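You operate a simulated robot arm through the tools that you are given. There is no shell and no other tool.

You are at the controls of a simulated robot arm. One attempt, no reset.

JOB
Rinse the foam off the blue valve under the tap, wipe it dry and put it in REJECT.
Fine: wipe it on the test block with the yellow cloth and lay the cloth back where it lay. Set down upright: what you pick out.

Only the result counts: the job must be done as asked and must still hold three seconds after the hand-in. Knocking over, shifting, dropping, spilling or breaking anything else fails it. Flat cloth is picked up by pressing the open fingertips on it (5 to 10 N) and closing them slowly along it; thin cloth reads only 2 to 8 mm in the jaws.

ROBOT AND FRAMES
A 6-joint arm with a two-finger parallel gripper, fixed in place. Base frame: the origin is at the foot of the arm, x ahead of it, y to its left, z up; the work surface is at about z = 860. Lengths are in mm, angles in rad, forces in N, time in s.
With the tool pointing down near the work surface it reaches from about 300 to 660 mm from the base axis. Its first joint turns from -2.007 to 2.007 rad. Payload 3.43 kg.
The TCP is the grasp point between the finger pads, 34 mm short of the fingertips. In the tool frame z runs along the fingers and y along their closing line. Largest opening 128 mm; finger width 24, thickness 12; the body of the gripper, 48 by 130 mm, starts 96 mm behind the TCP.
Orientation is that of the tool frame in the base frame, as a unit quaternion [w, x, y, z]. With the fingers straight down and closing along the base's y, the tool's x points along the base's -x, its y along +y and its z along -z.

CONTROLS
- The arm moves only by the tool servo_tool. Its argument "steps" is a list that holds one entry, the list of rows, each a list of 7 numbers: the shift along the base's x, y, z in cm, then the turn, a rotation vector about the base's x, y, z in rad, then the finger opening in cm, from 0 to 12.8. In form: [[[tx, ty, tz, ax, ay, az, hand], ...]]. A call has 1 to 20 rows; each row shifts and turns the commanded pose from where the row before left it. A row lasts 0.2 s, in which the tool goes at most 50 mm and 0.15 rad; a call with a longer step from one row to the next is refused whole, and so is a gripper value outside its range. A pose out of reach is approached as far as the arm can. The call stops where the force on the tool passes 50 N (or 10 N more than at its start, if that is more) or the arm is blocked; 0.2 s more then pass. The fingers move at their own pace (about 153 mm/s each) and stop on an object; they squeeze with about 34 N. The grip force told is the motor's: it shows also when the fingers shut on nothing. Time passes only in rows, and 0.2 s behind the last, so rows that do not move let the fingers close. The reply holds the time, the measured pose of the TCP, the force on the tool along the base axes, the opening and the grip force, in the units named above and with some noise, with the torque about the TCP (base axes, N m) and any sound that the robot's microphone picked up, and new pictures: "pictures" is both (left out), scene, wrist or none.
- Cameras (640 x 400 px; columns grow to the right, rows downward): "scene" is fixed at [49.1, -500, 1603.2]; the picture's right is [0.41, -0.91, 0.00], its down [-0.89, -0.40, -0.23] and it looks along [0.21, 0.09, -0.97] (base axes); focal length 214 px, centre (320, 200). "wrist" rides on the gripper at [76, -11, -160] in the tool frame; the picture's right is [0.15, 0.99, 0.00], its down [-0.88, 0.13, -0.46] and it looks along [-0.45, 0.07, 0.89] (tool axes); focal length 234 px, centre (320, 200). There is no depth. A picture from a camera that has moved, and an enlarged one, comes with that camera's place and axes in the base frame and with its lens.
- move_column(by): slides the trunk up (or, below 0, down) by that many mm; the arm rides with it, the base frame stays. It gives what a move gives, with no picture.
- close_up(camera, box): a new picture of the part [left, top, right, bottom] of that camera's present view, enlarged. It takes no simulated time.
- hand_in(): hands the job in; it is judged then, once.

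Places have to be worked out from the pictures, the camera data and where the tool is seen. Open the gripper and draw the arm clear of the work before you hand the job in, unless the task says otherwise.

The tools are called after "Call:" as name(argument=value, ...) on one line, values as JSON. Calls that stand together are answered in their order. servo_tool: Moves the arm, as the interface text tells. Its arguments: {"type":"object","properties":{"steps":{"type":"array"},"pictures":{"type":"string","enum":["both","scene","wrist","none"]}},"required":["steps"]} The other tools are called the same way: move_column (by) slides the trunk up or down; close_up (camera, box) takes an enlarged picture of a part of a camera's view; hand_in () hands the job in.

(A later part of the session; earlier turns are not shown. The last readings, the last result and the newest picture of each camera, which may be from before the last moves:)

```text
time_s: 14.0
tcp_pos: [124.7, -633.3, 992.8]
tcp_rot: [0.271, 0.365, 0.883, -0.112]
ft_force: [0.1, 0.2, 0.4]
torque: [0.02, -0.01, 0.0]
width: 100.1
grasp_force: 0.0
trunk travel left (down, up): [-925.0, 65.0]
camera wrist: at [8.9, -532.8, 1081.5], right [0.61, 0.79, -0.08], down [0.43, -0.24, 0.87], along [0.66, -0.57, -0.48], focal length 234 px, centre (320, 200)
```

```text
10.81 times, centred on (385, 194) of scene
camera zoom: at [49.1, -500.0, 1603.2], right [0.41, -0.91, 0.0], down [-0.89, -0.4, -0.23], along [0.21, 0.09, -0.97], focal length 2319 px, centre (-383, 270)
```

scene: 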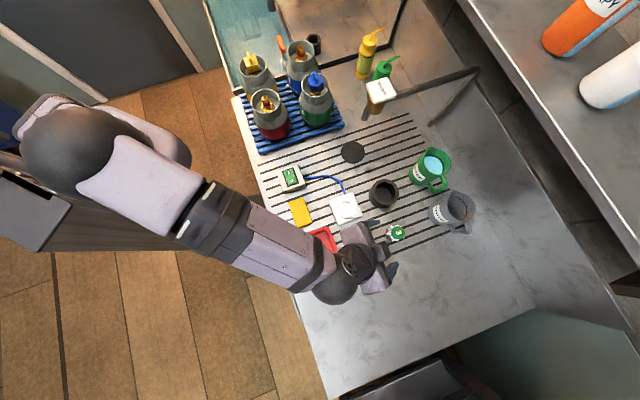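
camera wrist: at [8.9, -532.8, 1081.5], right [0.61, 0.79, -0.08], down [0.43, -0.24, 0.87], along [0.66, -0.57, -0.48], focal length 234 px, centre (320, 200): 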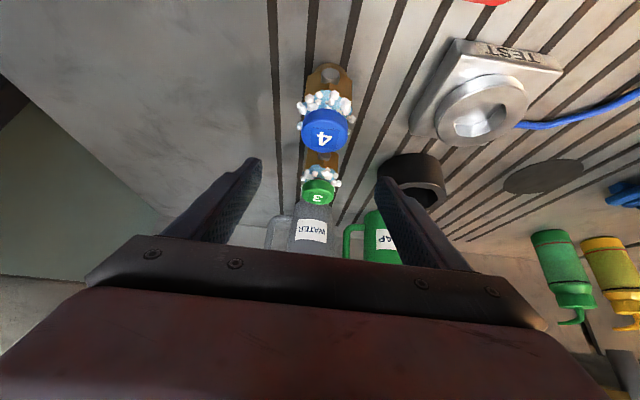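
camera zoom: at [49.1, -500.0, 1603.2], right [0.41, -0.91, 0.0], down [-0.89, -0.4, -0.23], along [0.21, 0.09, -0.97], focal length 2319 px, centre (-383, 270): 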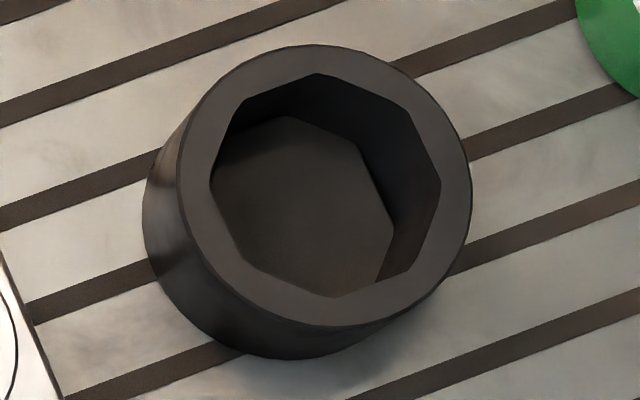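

The valve is a hex brass body (about 41 mm across flats, flats facing along my closing direction) on a round base, foam ring and blue cap above, top at z≈938; its centre is about (118.5,-629.5). I descend tilted to TCP z≈908 with the fingers open and stop there to check before closing.

Call:
servo_tool(steps=[[[-0.3, 0.2, -1.0, 0, 0, 0, 10], [-0.3, 0.2, -2.0, 0, 0, 0, 10], [0, 0, -2.0, 0, 0, 0, 10], [0, 0, -2.0, 0, 0, 0, 10], [0, 0, -1.5, 0, 0, 0, 10]]], pictures="both")

Call:
close_up(camera="wrist", box=[230, 80, 410, 240])

```text
time_s: 15.2
tcp_pos: [117.7, -628.4, 910.3]
tcp_rot: [0.271, 0.365, 0.884, -0.113]
ft_force: [-0.5, 0.2, -0.3]
torque: [0.04, -0.03, -0.01]
width: 99.9
grasp_force: 0.1
trunk travel left (down, up): [-925.0, 65.0]
camera wrist: at [2.6, -528.4, 998.8], right [0.61, 0.79, -0.08], down [0.43, -0.24, 0.87], along [0.66, -0.57, -0.48], focal length 234 px, centre (320, 200)
```

scene: 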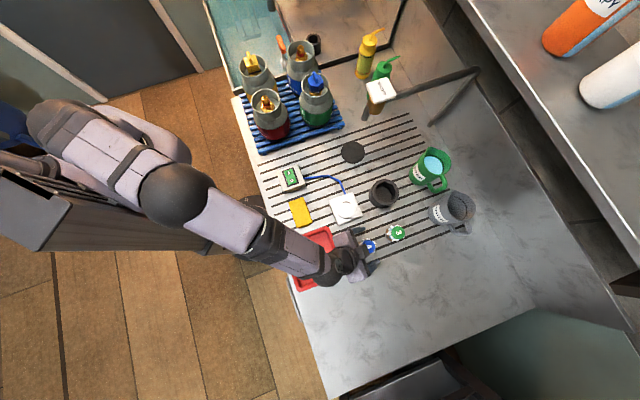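
wrist: 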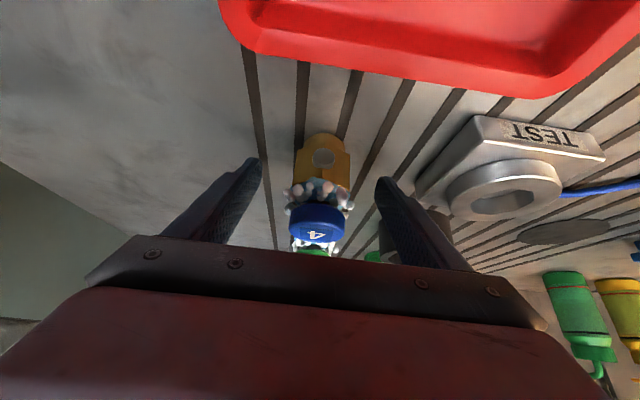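

```text
2.50 times, centred on (320, 160) of wrist
camera zoom: at [2.6, -528.4, 998.8], right [0.61, 0.79, -0.08], down [0.43, -0.24, 0.87], along [0.66, -0.57, -0.48], focal length 585 px, centre (320, 300)
```

zoom: 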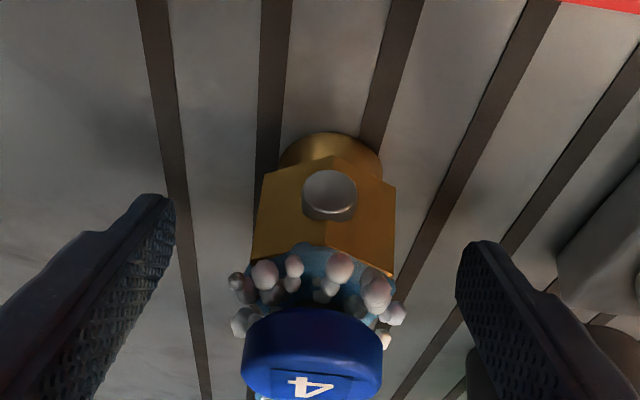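

The view confirms: round base 20 mm high, hex body z 880–910 with a peg toward the robot, foam ring, cap 925–940, centred between the fingers. I lower 4 mm and close gently on the hex flats.

Call:
servo_tool(steps=[[[0.05, -0.05, -0.4, 0, 0, 0, 8], [0, 0, 0, 0, 0, 0, 6], [0, 0, 0, 0, 0, 0, 5], [0, 0, 0, 0, 0, 0, 4.4], [0, 0, 0, 0, 0, 0, 3.9], [0, 0, 0, 0, 0, 0, 3.5], [0, 0, 0, 0, 0, 0, 3.5]]], pictures="both")

Call:
close_up(camera="wrist", box=[230, 80, 410, 240])

```text
time_s: 16.8
tcp_pos: [118.4, -628.4, 905.6]
tcp_rot: [0.271, 0.366, 0.883, -0.112]
ft_force: [-2.2, 0.1, -1.2]
torque: [-0.05, 0.01, -0.03]
width: 37.8
grasp_force: 33.5
trunk travel left (down, up): [-925.0, 65.0]
camera wrist: at [3.2, -528.0, 994.5], right [0.61, 0.79, -0.08], down [0.43, -0.24, 0.87], along [0.66, -0.57, -0.48], focal length 234 px, centre (320, 200)
```

scene: 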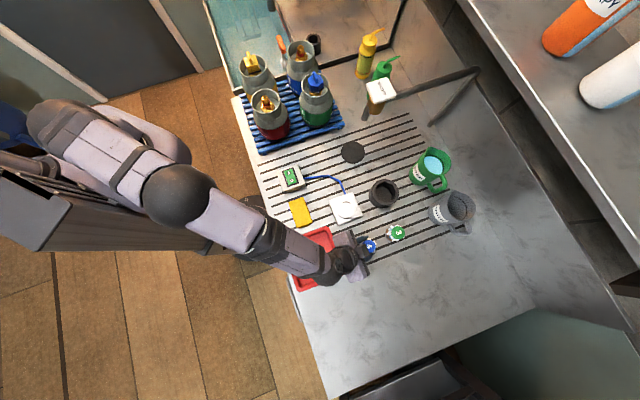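
wrist: 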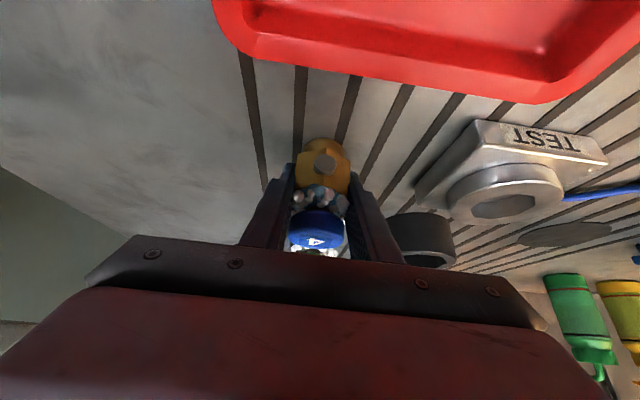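

```text
2.50 times, centred on (320, 160) of wrist
camera zoom: at [3.2, -528.0, 994.5], right [0.61, 0.79, -0.08], down [0.43, -0.24, 0.87], along [0.66, -0.57, -0.48], focal length 585 px, centre (320, 300)
```

zoom: 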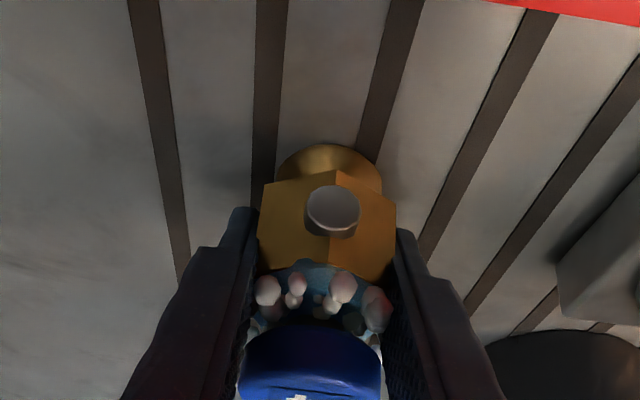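

The valve is gripped (width 37.8 mm, 33 N). I lift it straight up a little, keeping it upright, and check that it hangs well and nothing else moved.

Call:
servo_tool(steps=[[[0, 0, 1.0, 0, 0, 0, 3.3], [0, 0, 2.0, 0, 0, 0, 3.3], [0, 0, 3.0, 0, 0, 0, 3.3], [0, 0, 3.5, 0, 0, 0, 3.3]]], pictures="both")

Call:
close_up(camera="wrist", box=[230, 80, 410, 240])

```text
time_s: 17.8
tcp_pos: [120.3, -629.0, 1000.7]
tcp_rot: [0.271, 0.365, 0.884, -0.111]
ft_force: [-0.1, -0.4, -2.1]
torque: [0.02, 0.04, 0.02]
width: 37.8
grasp_force: 33.6
trunk travel left (down, up): [-925.0, 65.0]
camera wrist: at [5.2, -528.2, 1089.0], right [0.61, 0.79, -0.08], down [0.43, -0.24, 0.87], along [0.66, -0.57, -0.49], focal length 234 px, centre (320, 200)
```

scene: 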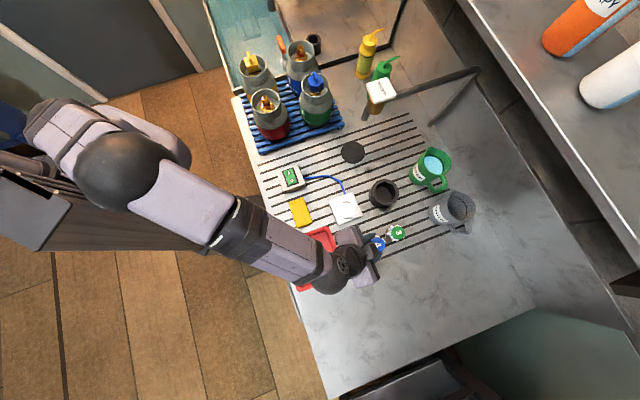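
wrist: 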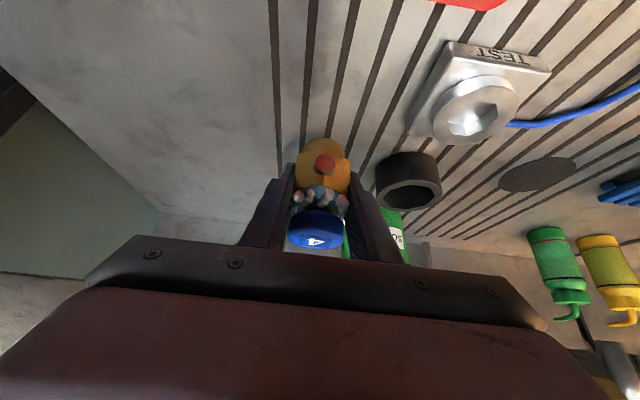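

```text
2.50 times, centred on (320, 160) of wrist
camera zoom: at [5.2, -528.2, 1089.0], right [0.61, 0.79, -0.08], down [0.43, -0.24, 0.87], along [0.66, -0.57, -0.49], focal length 585 px, centre (320, 300)
```

zoom: 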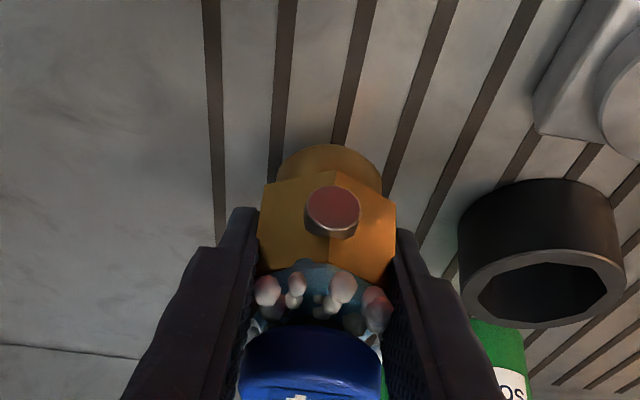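

The valve hangs securely and upright. I carry it at this height to a point in front of the drain (r≈560, t≈-26), clear of the spout.

Call:
servo_tool(steps=[[[3.2, 2.7, 0, 0, 0, 0, 3.3], [3.2, 2.7, 0, 0, 0, 0, 3.3], [3.2, 2.7, 0, 0, 0, 0, 3.3], [3.2, 2.7, 0, 0, 0, 0, 3.3], [3.2, 2.7, 0, 0, 0, 0, 3.3], [3.2, 2.7, 0, 0, 0, 0, 3.3], [3.2, 2.7, -1.5, 0, 0, 0, 3.3], [3.3, 2.6, -3.0, 0, 0, 0, 3.3]]], pictures="both")

Call:
close_up(camera="wrist", box=[200, 60, 440, 250])

```text
refused: row 8 steps farther than a row can; nothing moved
```

```text
2.11 times, centred on (320, 155) of wrist
camera zoom: at [5.2, -528.2, 1089.0], right [0.61, 0.79, -0.08], down [0.43, -0.24, 0.87], along [0.66, -0.57, -0.49], focal length 493 px, centre (320, 295)
```

zoom: 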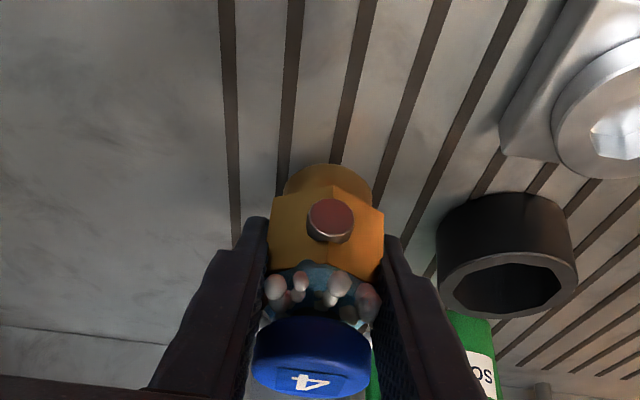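

The last row was slightly too long (52 mm), so nothing moved. I resend it with the descent left for later.

Call:
servo_tool(steps=[[[3.2, 2.7, 0, 0, 0, 0, 3.3], [3.2, 2.7, 0, 0, 0, 0, 3.3], [3.2, 2.7, 0, 0, 0, 0, 3.3], [3.2, 2.7, 0, 0, 0, 0, 3.3], [3.2, 2.7, 0, 0, 0, 0, 3.3], [3.2, 2.7, 0, 0, 0, 0, 3.3], [3.2, 2.7, 0, 0, 0, 0, 3.3], [3.3, 2.6, 0, 0, 0, 0, 3.3], [0, 0, -2.0, 0, 0, 0, 3.3], [0, 0, -2.5, 0, 0, 0, 3.3]]], pictures="both")

Call:
close_up(camera="wrist", box=[200, 60, 440, 250])

```text
time_s: 20.0
tcp_pos: [375.8, -410.8, 952.5]
tcp_rot: [0.271, 0.365, 0.883, -0.112]
ft_force: [0.2, 0.5, -2.5]
torque: [0.01, -0.03, 0.02]
width: 37.6
grasp_force: 33.7
trunk travel left (down, up): [-925.0, 65.0]
camera wrist: at [261.2, -310.4, 1040.7], right [0.61, 0.79, -0.08], down [0.43, -0.24, 0.87], along [0.66, -0.57, -0.49], focal length 234 px, centre (320, 200)
```

scene: 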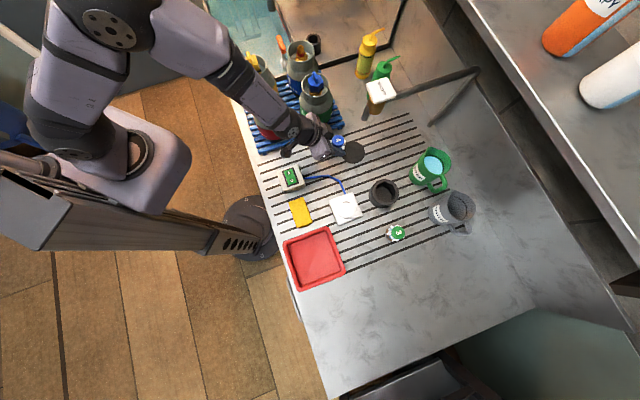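
wrist: 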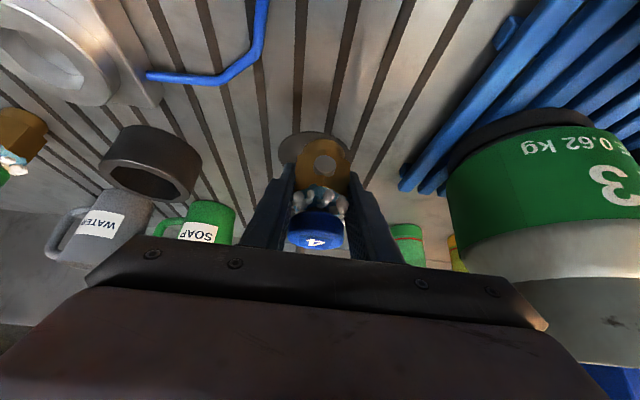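

```text
2.11 times, centred on (320, 155) of wrist
camera zoom: at [261.2, -310.4, 1040.7], right [0.61, 0.79, -0.08], down [0.43, -0.24, 0.87], along [0.66, -0.57, -0.49], focal length 493 px, centre (320, 295)
```

zoom: 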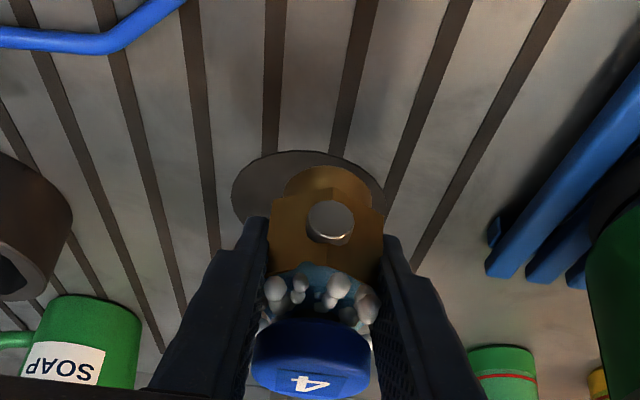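

The drain centre works out at about r=631, t=-28, i.e. (426,-466), directly under the spout outlet. I slide in at this low height (cap top ≈ 986, well below the spout) and then lower gently to just above the drain.

Call:
servo_tool(steps=[[[1.7, -1.85, 0, 0, 0, 0, 3.3], [1.7, -1.85, 0, 0, 0, 0, 3.3], [1.66, -1.8, 0, 0, 0, 0, 3.3], [0, 0, -1.5, 0, 0, 0, 3.3], [0, 0, -1.5, 0, 0, 0, 3.3], [0, 0, -1.0, 0, 0, 0, 3.3]]], pictures="both")

Call:
close_up(camera="wrist", box=[200, 60, 440, 250])

Call:
close_up(camera="scene", box=[320, 90, 400, 180])

```text
time_s: 21.4
tcp_pos: [425.9, -468.3, 912.1]
tcp_rot: [0.271, 0.365, 0.884, -0.112]
ft_force: [0.4, 0.5, -3.9]
torque: [-0.02, 0.03, -0.02]
width: 37.8
grasp_force: 33.7
trunk travel left (down, up): [-925.0, 65.0]
camera wrist: at [310.8, -367.7, 1001.6], right [0.61, 0.79, -0.08], down [0.43, -0.24, 0.87], along [0.66, -0.57, -0.49], focal length 234 px, centre (320, 200)
```

scene: 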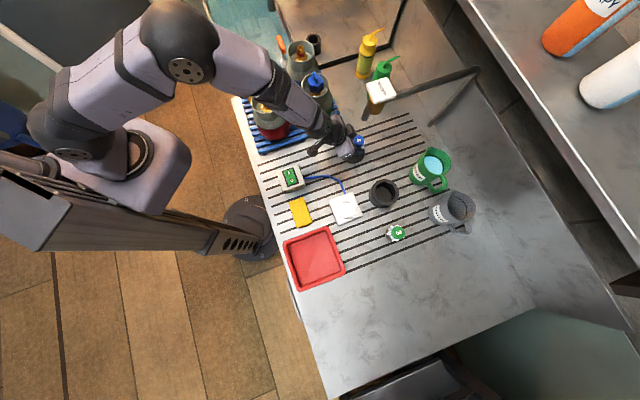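
wrist: 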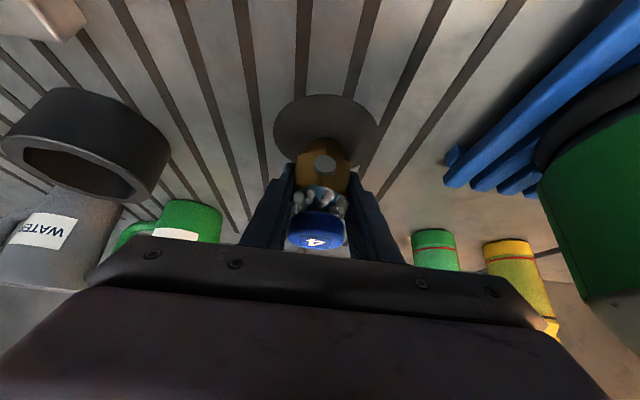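

```text
2.11 times, centred on (320, 155) of wrist
camera zoom: at [310.8, -367.7, 1001.6], right [0.61, 0.79, -0.08], down [0.43, -0.24, 0.87], along [0.66, -0.57, -0.49], focal length 493 px, centre (320, 295)
```

zoom: 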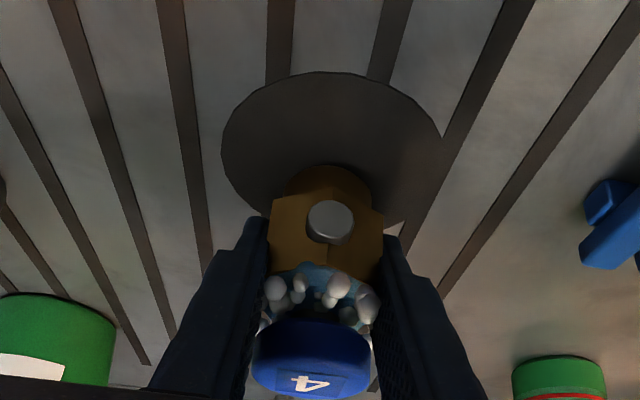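

```text
4.44 times, centred on (360, 135) of scene
camera zoom: at [49.1, -500.0, 1603.2], right [0.41, -0.91, 0.0], down [-0.89, -0.4, -0.23], along [0.21, 0.09, -0.97], focal length 953 px, centre (142, 489)
```

zoom: 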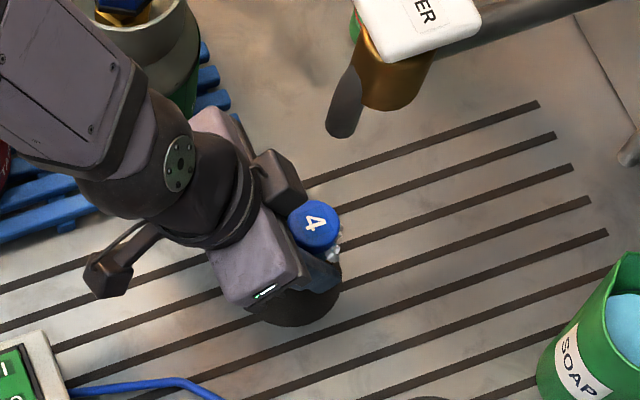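

Cross-checking with the drain's outline, the valve (at the TCP) should go about 4 mm back toward the robot to be centred. I make that correction and lower the last millimetres.

Call:
servo_tool(steps=[[[-0.3, 0.3, 0, 0, 0, 0, 3.3], [0, 0, -0.2, 0, 0, 0, 3.3], [0, 0, -0.2, 0, 0, 0, 3.3], [0, 0, -0.15, 0, 0, 0, 3.3]]], pictures="none")

```text
time_s: 22.4
tcp_pos: [423.4, -466.1, 908.5]
tcp_rot: [0.27, 0.366, 0.884, -0.112]
ft_force: [-1.1, 0.1, -1.9]
torque: [0.01, 0.02, -0.01]
width: 37.8
grasp_force: 33.3
trunk travel left (down, up): [-925.0, 65.0]
```

Call:
servo_tool(steps=[[[0, 0, -0.1, 0, 0, 0, 3.3], [0, 0, -0.1, 0, 0, 0, 3.3]]], pictures="none")

```text
time_s: 23.0
tcp_pos: [423.6, -466.2, 905.8]
tcp_rot: [0.271, 0.365, 0.884, -0.112]
ft_force: [-0.3, -0.9, -3.2]
torque: [-0.04, 0.0, 0.01]
width: 37.9
grasp_force: 33.6
trunk travel left (down, up): [-925.0, 65.0]
```

No clear contact yet (force still just the valve's weight). I lower another 2 mm.

Call:
servo_tool(steps=[[[0, 0, -0.1, 0, 0, 0, 3.3], [0, 0, -0.1, 0, 0, 0, 3.3]]], pictures="wrist")

Call:
close_up(camera="wrist", box=[230, 80, 410, 240])

```text
time_s: 23.6
tcp_pos: [423.3, -466.6, 905.4]
tcp_rot: [0.273, 0.364, 0.883, -0.112]
ft_force: [-0.4, 1.9, 6.0]
torque: [0.02, -0.07, -0.02]
width: 38.1
grasp_force: 33.9
trunk travel left (down, up): [-925.0, 65.0]
camera wrist: at [308.5, -365.8, 993.6], right [0.61, 0.79, -0.08], down [0.43, -0.24, 0.87], along [0.67, -0.57, -0.48], focal length 234 px, centre (320, 200)
```

wrist: 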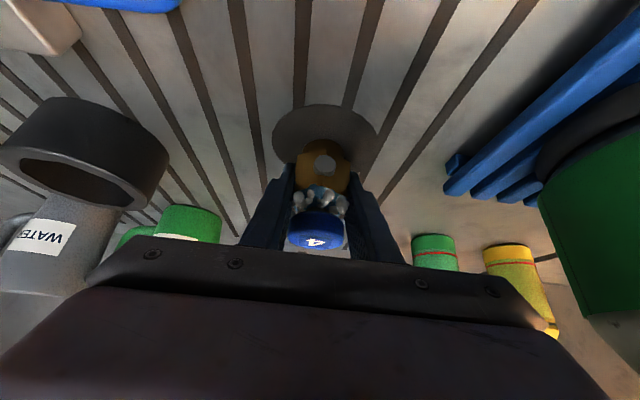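

```text
2.50 times, centred on (320, 160) of wrist
camera zoom: at [308.5, -365.8, 993.6], right [0.61, 0.79, -0.08], down [0.43, -0.24, 0.87], along [0.67, -0.57, -0.48], focal length 585 px, centre (320, 300)
```

zoom: 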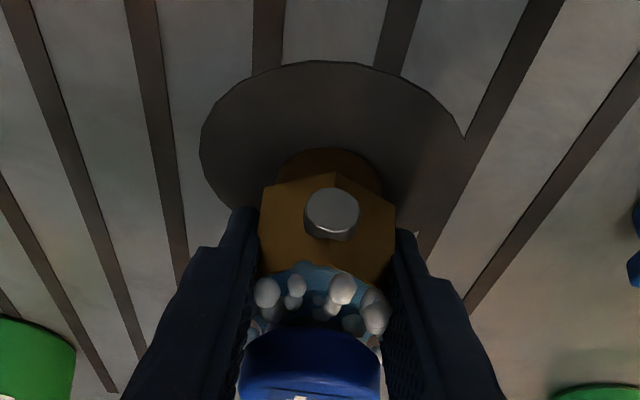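

The valve stands on the drain (contact force 6 N). I open the fingers gradually and check it stays upright.

Call:
servo_tool(steps=[[[0, 0, 0, 0, 0, 0, 3.9], [0, 0, 0, 0, 0, 0, 4.2], [0, 0, 0, 0, 0, 0, 5], [0, 0, 0, 0, 0, 0, 7], [0, 0, 0, 0, 0, 0, 9], [0, 0, 0, 0, 0, 0, 9]]], pictures="wrist")

Call:
close_up(camera="wrist", box=[230, 80, 410, 240])

```text
time_s: 25.0
tcp_pos: [423.6, -466.8, 904.0]
tcp_rot: [0.271, 0.365, 0.884, -0.111]
ft_force: [-0.2, 0.6, 0.4]
torque: [0.01, -0.02, -0.01]
width: 90.1
grasp_force: 0.1
trunk travel left (down, up): [-925.0, 65.0]
camera wrist: at [308.3, -365.9, 992.5], right [0.61, 0.79, -0.08], down [0.43, -0.24, 0.87], along [0.66, -0.57, -0.48], focal length 234 px, centre (320, 200)
```

wrist: 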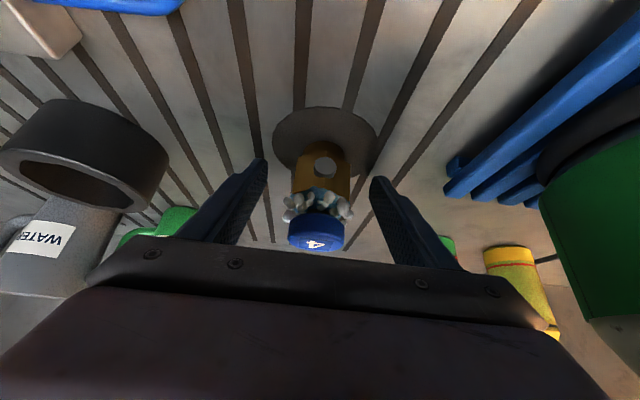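

```text
2.50 times, centred on (320, 160) of wrist
camera zoom: at [308.3, -365.9, 992.5], right [0.61, 0.79, -0.08], down [0.43, -0.24, 0.87], along [0.66, -0.57, -0.48], focal length 585 px, centre (320, 300)
```

zoom: 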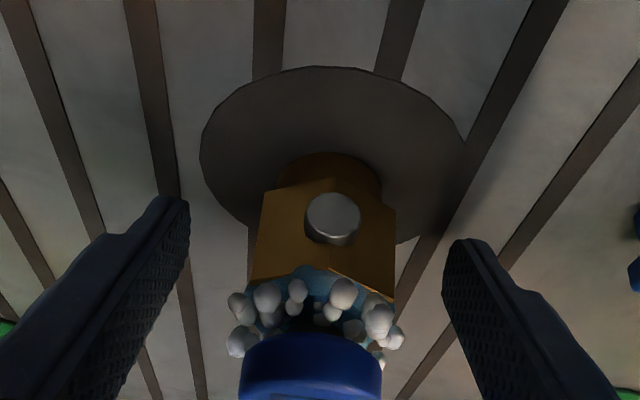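

The valve stands upright and centred on the drain. I retreat back along the tool axis, then go up, close the fingers and reduce the tilt to the pose used before for pressing the plate.

Call:
servo_tool(steps=[[[-1.6, 1.6, 3.3, 0, 0, 0, 9], [-1.6, 1.6, 3.3, 0, 0, 0, 9], [-1.6, 1.6, 3.3, 0, 0, 0, 9], [-1.6, 1.6, 3.3, 0, 0, 0, 9], [-0.5, 0.5, 4.4, 0.0368, 0.0368, 0, 0], [-0.5, 0.5, 4.4, 0.0368, 0.0368, 0, 0], [-0.5, 0.5, 4.4, 0.0368, 0.0368, 0, 0], [-0.5, 0.5, 4.4, 0.0368, 0.0368, 0, 0], [-0.5, 0.5, 4.4, 0.0368, 0.0368, 0, 0]]], pictures="both")

```text
time_s: 27.0
tcp_pos: [340.4, -380.0, 1245.6]
tcp_rot: [0.153, 0.377, 0.911, -0.064]
ft_force: [0.1, -0.9, 0.0]
torque: [0.01, 0.0, -0.01]
width: 0.1
grasp_force: 33.1
out of reach, approached as far as the arm can: row 5
trunk travel left (down, up): [-925.0, 65.0]
camera wrist: at [246.2, -298.3, 1370.1], right [0.6, 0.8, -0.05], down [0.58, -0.39, 0.72], along [0.55, -0.46, -0.69], focal length 234 px, centre (320, 200)
```

scene: 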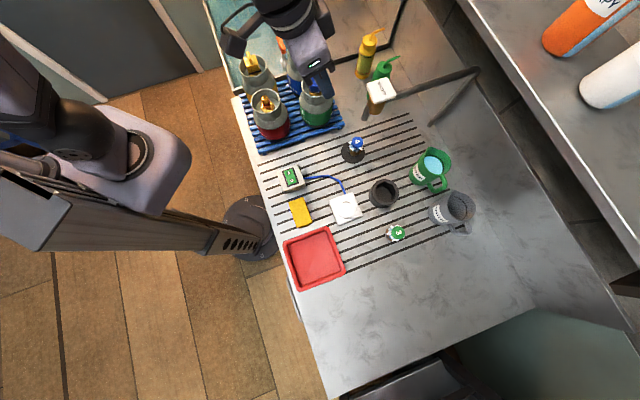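
wrist: 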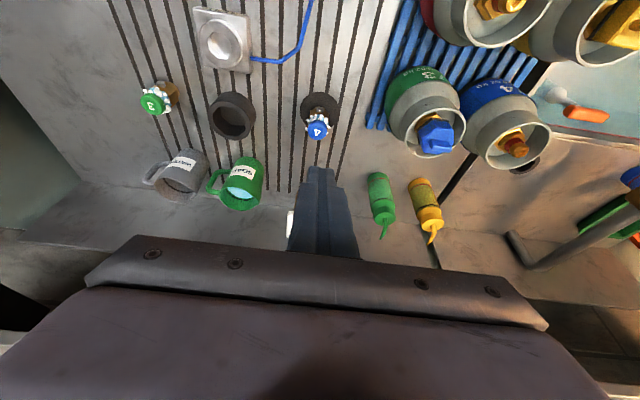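

The valve stands under the spout. Now I go over the WATER plate and press it with the closed fingertips, holding for a bit and checking the stream.

Call:
servo_tool(steps=[[[2.98, -2.72, 0, 0, 0, 0, 0], [2.98, -2.72, 0, 0, 0, 0, 0], [2.98, -2.72, 0, 0, 0, 0, 0], [0, 0, -1.0, 0, 0, 0, 0], [0, 0, -1.0, 0, 0, 0, 0], [0, 0, -0.8, 0, 0, 0, 0], [0, 0, -0.5, 0, 0, 0, 0], [0, 0, -0.4, 0, 0, 0, 0], [0, 0, 0, 0, 0, 0, 0], [0, 0, 0, 0, 0, 0, 0]]], pictures="both")

Call:
close_up(camera="scene", box=[320, 70, 400, 170])

Call:
close_up(camera="wrist", box=[260, 10, 390, 190])

```text
time_s: 29.2
tcp_pos: [429.0, -458.7, 1205.9]
tcp_rot: [0.155, 0.377, 0.911, -0.063]
ft_force: [0.3, 0.1, 4.5]
torque: [0.02, 0.01, 0.02]
width: 0.0
grasp_force: 33.1
trunk travel left (down, up): [-925.0, 65.0]
heard: click
camera wrist: at [334.6, -378.7, 1330.0], right [0.6, 0.8, -0.05], down [0.57, -0.39, 0.72], along [0.56, -0.46, -0.69], focal length 234 px, centre (320, 200)
```

scene: 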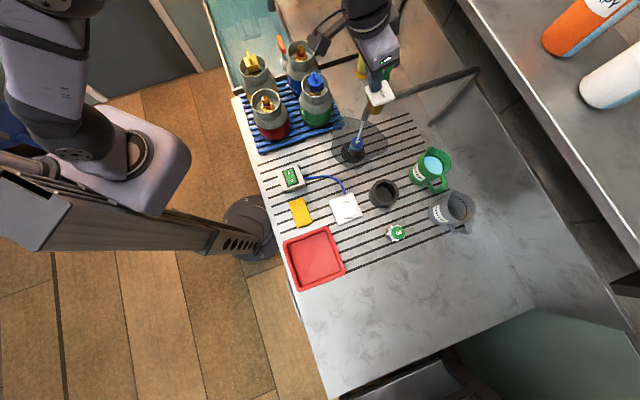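
wrist: 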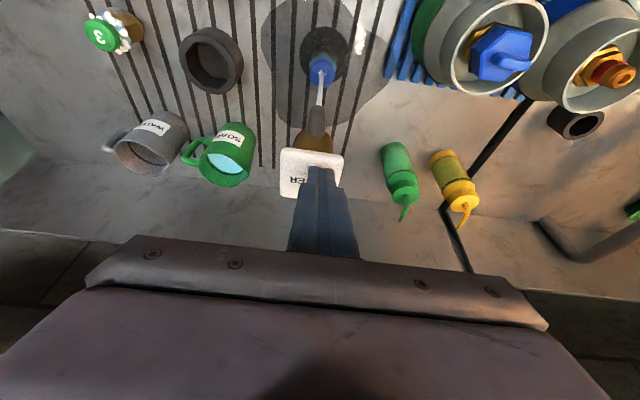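

```text
4.00 times, centred on (360, 120) of scene
camera zoom: at [49.1, -500.0, 1603.2], right [0.41, -0.91, 0.0], down [-0.89, -0.4, -0.23], along [0.21, 0.09, -0.97], focal length 858 px, centre (160, 520)
```

zoom: 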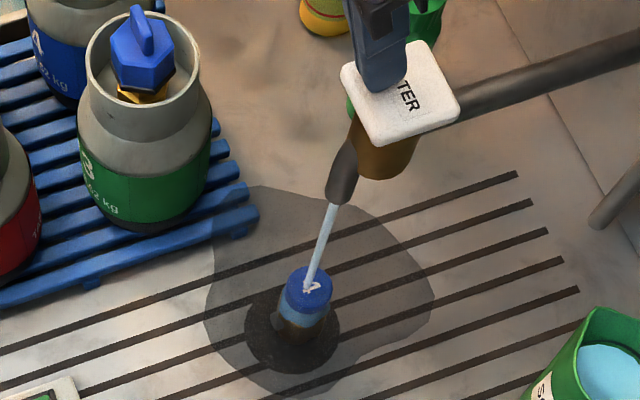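

```text
2.22 times, centred on (325, 100) of wrist
camera zoom: at [334.6, -378.7, 1330.0], right [0.6, 0.8, -0.05], down [0.57, -0.39, 0.72], along [0.56, -0.46, -0.69], focal length 520 px, centre (309, 422)
```

zoom: 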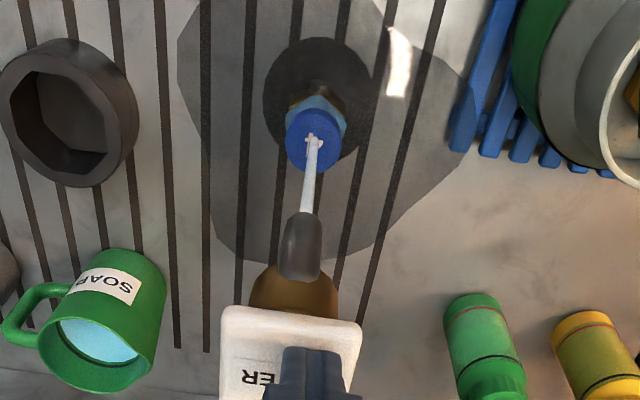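

The stream hits the valve's cap squarely and the white foam bubbles are already gone; a light-blue film is still visible at the neck. I keep the plate pressed for a few more seconds.

Call:
servo_tool(steps=[[[0, 0, 0, 0, 0, 0, 0], [0, 0, 0, 0, 0, 0, 0], [0, 0, 0, 0, 0, 0, 0], [0, 0, 0, 0, 0, 0, 0], [0, 0, 0, 0, 0, 0, 0], [0, 0, 0, 0, 0, 0, 0], [0, 0, 0, 0, 0, 0, 0], [0, 0, 0, 0, 0, 0, 0], [0, 0, 0, 0, 0, 0, 0], [0, 0, 0, 0, 0, 0, 0], [0, 0, 0, 0, 0, 0, 0], [0, 0, 0, 0, 0, 0, 0], [0, 0, 0, 0, 0, 0, 0], [0, 0, 0, 0, 0, 0, 0], [0, 0, 0, 0, 0, 0, 0]]], pictures="both")

Call:
close_up(camera="scene", box=[320, 70, 400, 170])

Call:
close_up(camera="wrist", box=[260, 10, 390, 190])

```text
time_s: 32.4
tcp_pos: [429.6, -459.6, 1204.5]
tcp_rot: [0.154, 0.378, 0.911, -0.064]
ft_force: [1.0, -1.1, 4.4]
torque: [0.01, -0.04, 0.0]
width: 0.1
grasp_force: 32.7
trunk travel left (down, up): [-925.0, 65.0]
camera wrist: at [334.6, -378.8, 1329.9], right [0.6, 0.8, -0.05], down [0.57, -0.39, 0.72], along [0.56, -0.46, -0.69], focal length 234 px, centre (320, 200)
```

scene: 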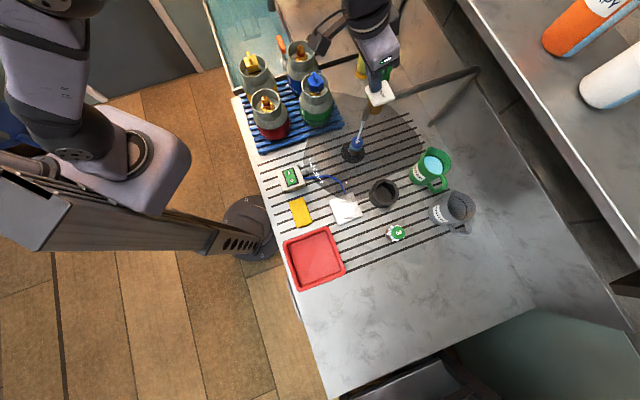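
wrist: 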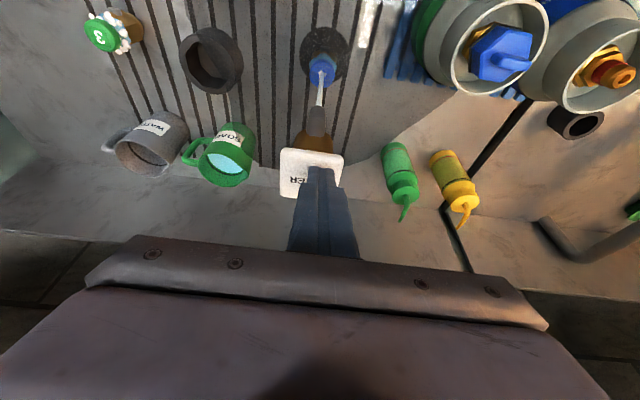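

```text
4.00 times, centred on (360, 120) of scene
camera zoom: at [49.1, -500.0, 1603.2], right [0.41, -0.91, 0.0], down [-0.89, -0.4, -0.23], along [0.21, 0.09, -0.97], focal length 858 px, centre (160, 520)
```

zoom: 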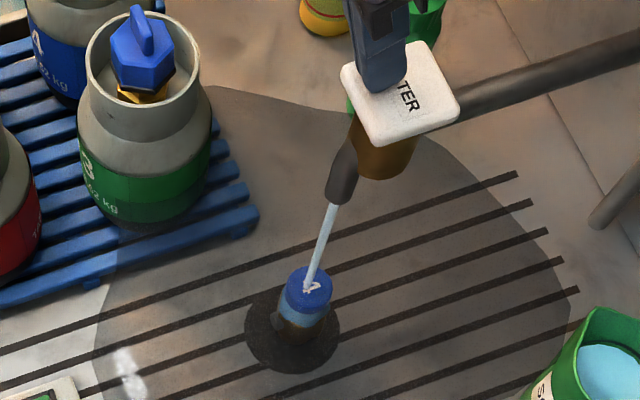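

```text
2.22 times, centred on (325, 100) of wrist
camera zoom: at [334.6, -378.8, 1329.9], right [0.6, 0.8, -0.05], down [0.57, -0.39, 0.72], along [0.56, -0.46, -0.69], focal length 520 px, centre (309, 422)
```

zoom: 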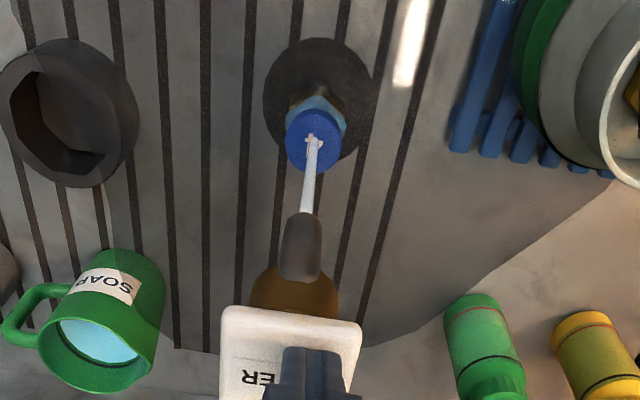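

The wet patch on the drainer is spreading toward the AIR box and cloth, so I release the plate now and back off to inspect the valve closely.

Call:
servo_tool(steps=[[[0, 0, 2.0, 0, 0, 0, 0], [0, 0, 2.0, 0, 0, 0, 0], [-1.5, 1.5, 0, 0, 0, 0, 0]]], pictures="both")

Call:
close_up(camera="scene", box=[335, 120, 375, 170])

Call:
close_up(camera="wrist", box=[280, 20, 370, 130])

Call:
close_up(camera="scene", box=[250, 90, 450, 260])

```text
time_s: 33.2
tcp_pos: [413.4, -444.0, 1248.3]
tcp_rot: [0.153, 0.378, 0.911, -0.064]
ft_force: [-0.2, -0.5, -0.4]
torque: [0.02, -0.05, -0.03]
width: 0.0
grasp_force: 33.2
trunk travel left (down, up): [-925.0, 65.0]
camera wrist: at [316.5, -362.7, 1372.4], right [0.6, 0.8, -0.05], down [0.57, -0.39, 0.72], along [0.56, -0.46, -0.69], focal length 234 px, centre (320, 200)
```

scene: 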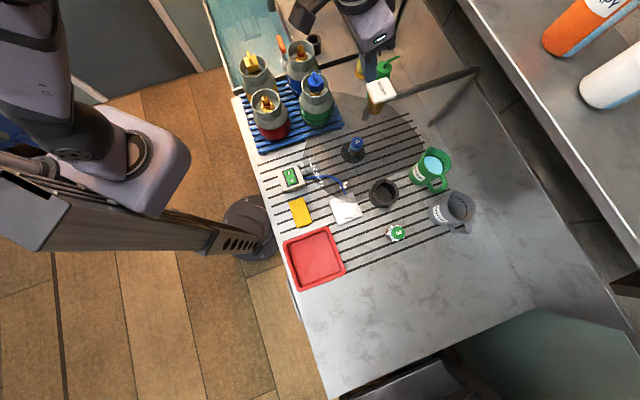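
wrist: 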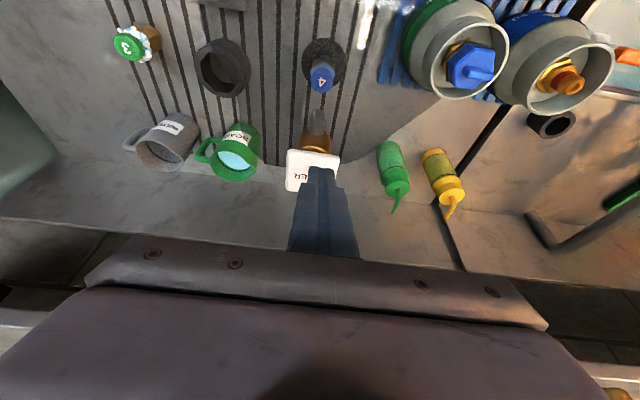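

```text
8.00 times, centred on (355, 145) of scene
camera zoom: at [49.1, -500.0, 1603.2], right [0.41, -0.91, 0.0], down [-0.89, -0.4, -0.23], along [0.21, 0.09, -0.97], focal length 1716 px, centre (40, 640)
```

zoom: 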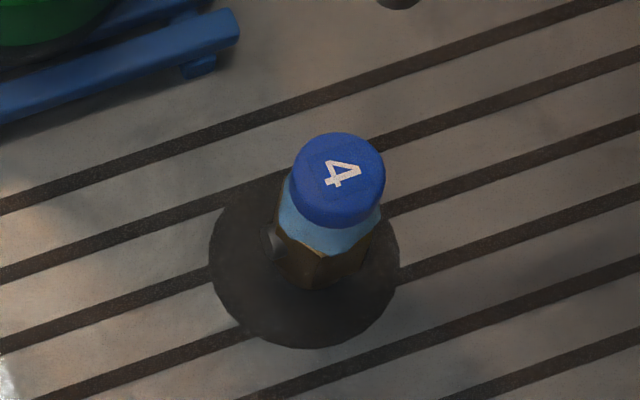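

```text
3.64 times, centred on (325, 75) of wrist
camera zoom: at [316.5, -362.7, 1372.4], right [0.6, 0.8, -0.05], down [0.57, -0.39, 0.72], along [0.56, -0.46, -0.69], focal length 852 px, centre (302, 654)
```

zoom: 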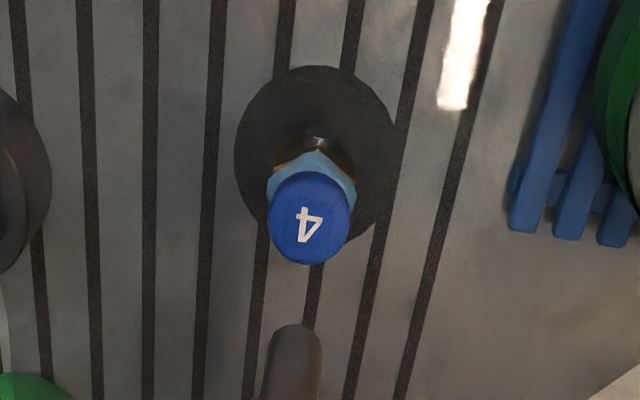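

```text
2.35 times, centred on (350, 175) of scene
camera zoom: at [49.1, -500.0, 1603.2], right [0.41, -0.91, 0.0], down [-0.89, -0.4, -0.23], along [0.21, 0.09, -0.97], focal length 505 px, centre (249, 259)
```

zoom: 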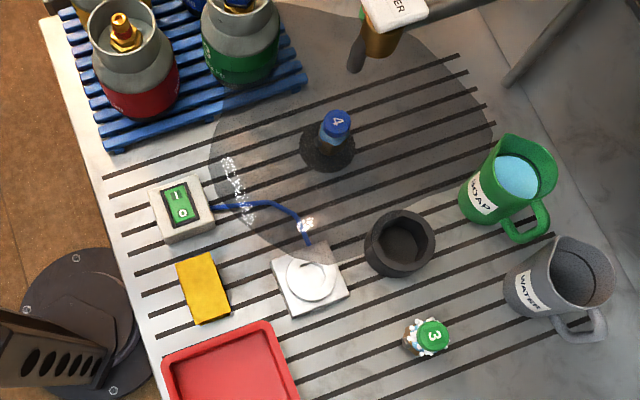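

The white foam is gone; a light-blue collar remains at the neck and I want a closer look to judge whether it is part of the valve or a film. I go back around to the low tilted pose in front of the valve.

Call:
servo_tool(steps=[[[-3.5, 3.2, 0, 0, 0, 0, 0], [-3.5, 3.2, 0, 0, 0, 0, 0], [0.4, -0.5, -4.3, -0.0368, -0.0368, 0, 5], [0.4, -0.5, -4.3, -0.0368, -0.0368, 0, 9], [0.4, -0.5, -4.3, -0.0368, -0.0368, 0, 9], [0.4, -0.5, -4.3, -0.0368, -0.0368, 0, 9], [0.4, -0.5, -4.3, -0.0368, -0.0368, 0, 9]]], pictures="both")

Call:
close_up(camera="wrist", box=[270, 60, 370, 180])

Call:
close_up(camera="wrist", box=[0, 0, 640, 240])

```text
time_s: 34.8
tcp_pos: [366.1, -399.7, 1031.7]
tcp_rot: [0.249, 0.314, 0.909, -0.116]
ft_force: [0.3, -1.5, -0.2]
torque: [0.01, 0.09, 0.01]
width: 90.2
grasp_force: 0.0
out of reach, approached as far as the arm can: row 7
trunk travel left (down, up): [-925.0, 65.0]
camera wrist: at [245.8, -309.9, 1127.3], right [0.52, 0.84, -0.13], down [0.51, -0.18, 0.84], along [0.69, -0.51, -0.52], focal length 234 px, centre (320, 200)
```

scene: 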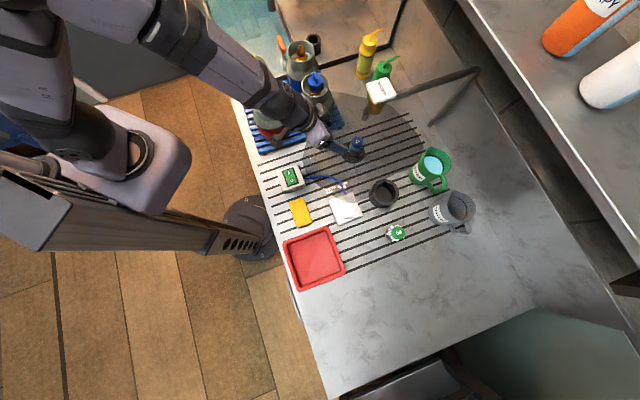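
wrist: 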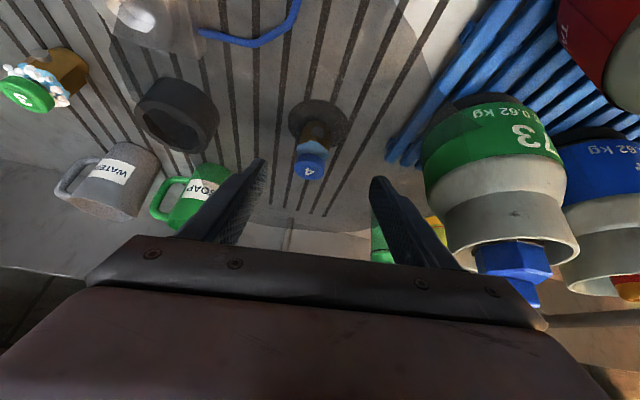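

```text
3.33 times, centred on (320, 120) of wrist
camera zoom: at [245.8, -309.9, 1127.3], right [0.52, 0.84, -0.13], down [0.51, -0.18, 0.84], along [0.69, -0.51, -0.52], focal length 781 px, centre (320, 467)
```

zoom: 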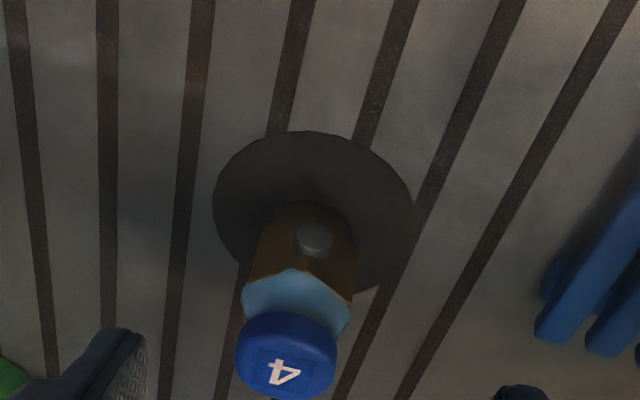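

```text
1.00 times, centred on (320, 120) of wrist (not enlarged: the box is as wide or as high as the picture)
camera zoom: at [245.8, -309.9, 1127.3], right [0.52, 0.84, -0.13], down [0.51, -0.18, 0.84], along [0.69, -0.51, -0.52], focal length 234 px, centre (320, 280)
```

zoom: 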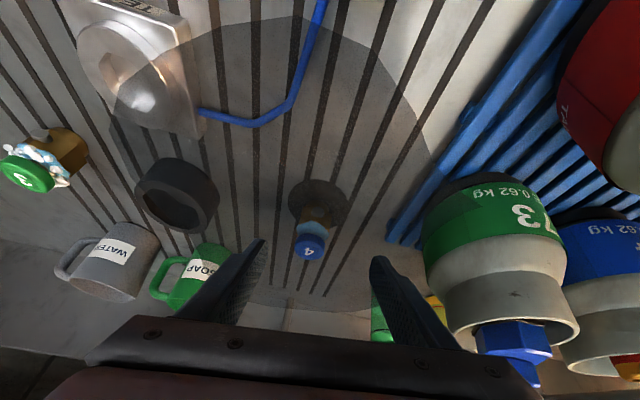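

Call:
close_up(camera="wrist", box=[0, 40, 110, 120])

Call:
close_up(camera="wrist", box=[285, 100, 345, 190])

Call:
close_up(camera="scene", box=[260, 110, 440, 240])

```text
5.00 times, centred on (55, 80) of wrist
camera zoom: at [245.8, -309.9, 1127.3], right [0.52, 0.84, -0.13], down [0.51, -0.18, 0.84], along [0.69, -0.51, -0.52], focal length 1171 px, centre (1645, 800)
```

zoom: 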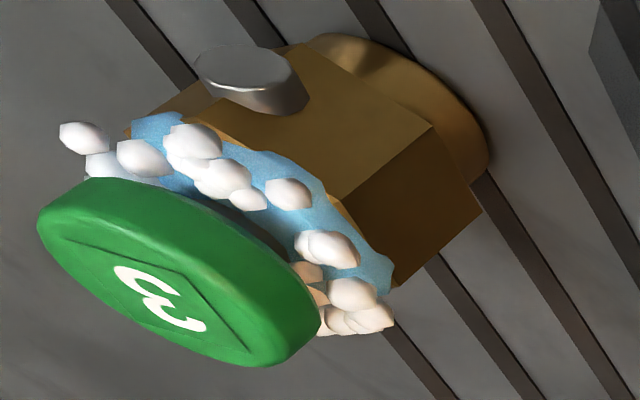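

```text
4.44 times, centred on (315, 145) of wrist
camera zoom: at [245.8, -309.9, 1127.3], right [0.52, 0.84, -0.13], down [0.51, -0.18, 0.84], along [0.69, -0.51, -0.52], focal length 1041 px, centre (342, 444)
```

zoom: 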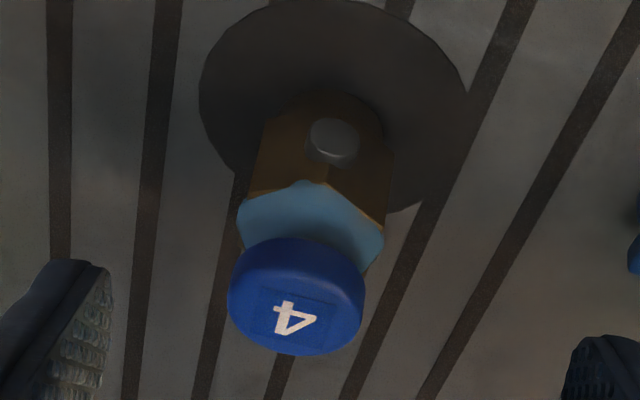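

```text
3.08 times, centred on (350, 175) of scene
camera zoom: at [49.1, -500.0, 1603.2], right [0.41, -0.91, 0.0], down [-0.89, -0.4, -0.23], along [0.21, 0.09, -0.97], focal length 660 px, centre (228, 277)
```

zoom: 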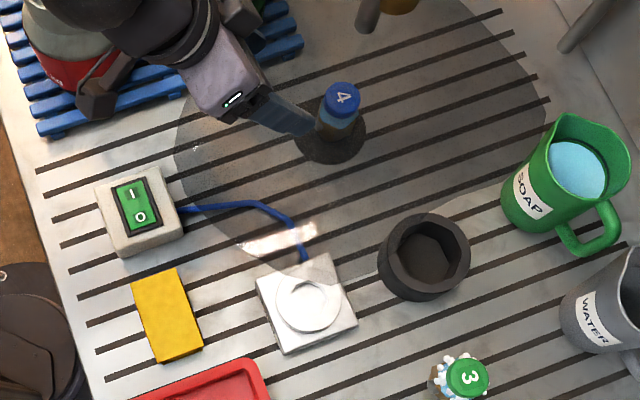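

Both valves show the same light-blue ring at the neck, so I take it as not foam (the foam bubbles are gone); I will re-check after wiping. The last pose was slightly distorted by a reach limit, so I first correct the orientation (rotation ≈0.126 rad) on the approach line to the valve.

Call:
servo_tool(steps=[[[0.5, -1.5, -0.7, 0.0098, -0.0706, -0.1034, 9], [0, 0, 0, 0, 0, 0, 9]]], pictures="wrist")

```text
time_s: 35.4
tcp_pos: [371.0, -411.6, 1032.7]
tcp_rot: [0.288, 0.401, 0.863, -0.106]
ft_force: [-0.1, 0.1, 0.3]
torque: [-0.02, 0.01, 0.0]
width: 90.0
grasp_force: 0.0
out of reach, approached as far as the arm can: row 1
trunk travel left (down, up): [-925.0, 65.0]
camera wrist: at [259.3, -304.4, 1116.8], right [0.67, 0.74, -0.04], down [0.36, -0.28, 0.89], along [0.65, -0.61, -0.46], focal length 234 px, centre (320, 200)
```

wrist: 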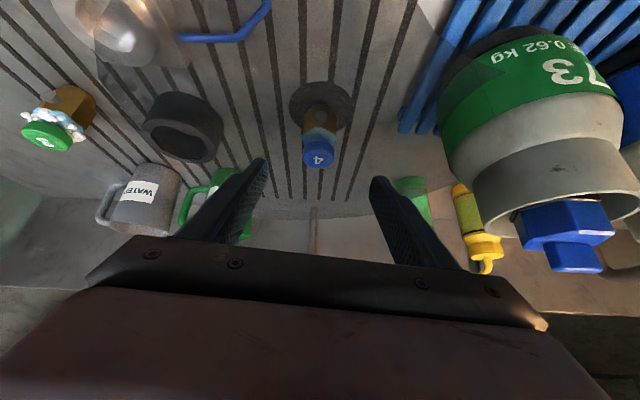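

The wrist seems to pass near a singular posture here. I move on down the approach line (out of it), correcting orientation on the way.

Call:
servo_tool(steps=[[[0.8, -1.0, -2.0, -0.0164, 0.0504, 0.0694, 9], [0.86, -0.92, -2.07, 0, 0, 0, 9], [0, 0, 0, 0, 0, 0, 9]]], pictures="wrist")

```text
time_s: 36.2
tcp_pos: [388.4, -430.7, 995.6]
tcp_rot: [0.279, 0.38, 0.874, -0.115]
ft_force: [-0.3, 0.0, -0.5]
torque: [-0.01, 0.02, -0.01]
width: 89.9
grasp_force: 0.1
trunk travel left (down, up): [-925.0, 65.0]
camera wrist: at [275.7, -324.7, 1081.6], right [0.64, 0.76, -0.07], down [0.4, -0.25, 0.88], along [0.66, -0.59, -0.47], focal length 234 px, centre (320, 200)
```

wrist: 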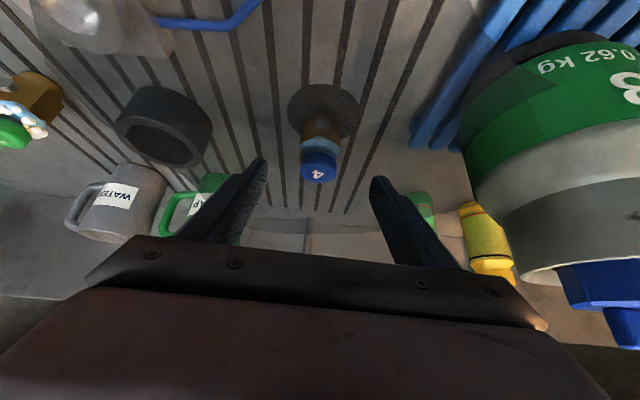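

Call:
close_up(camera="wrist", box=[275, 80, 365, 200])

Call:
close_up(camera="scene", box=[240, 100, 440, 240])

```text
3.33 times, centred on (320, 140) of wrist
camera zoom: at [275.7, -324.7, 1081.6], right [0.64, 0.76, -0.07], down [0.4, -0.25, 0.88], along [0.66, -0.59, -0.47], focal length 781 px, centre (320, 400)
```

zoom: 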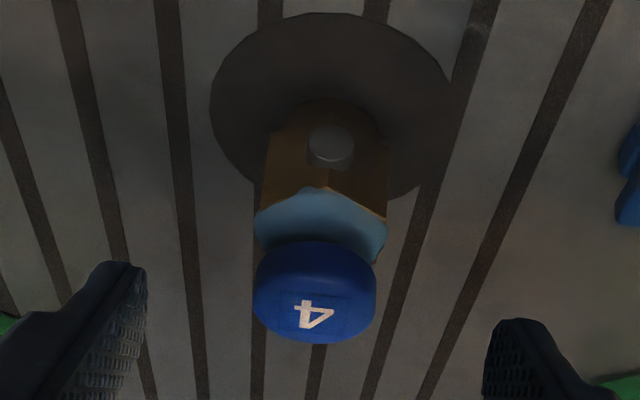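

```text
2.86 times, centred on (340, 170) of scene
camera zoom: at [49.1, -500.0, 1603.2], right [0.41, -0.91, 0.0], down [-0.89, -0.4, -0.23], along [0.21, 0.09, -0.97], focal length 613 px, centre (263, 286)
```

zoom: 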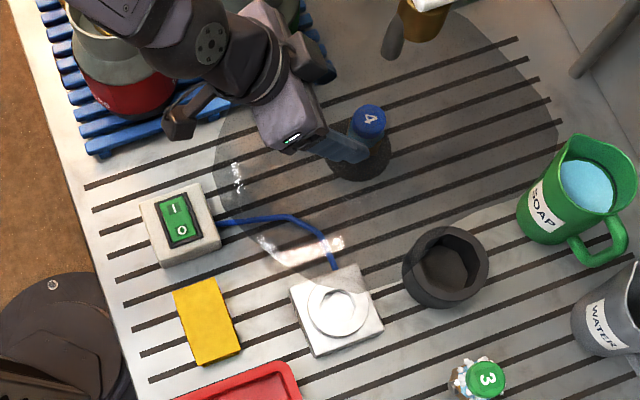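

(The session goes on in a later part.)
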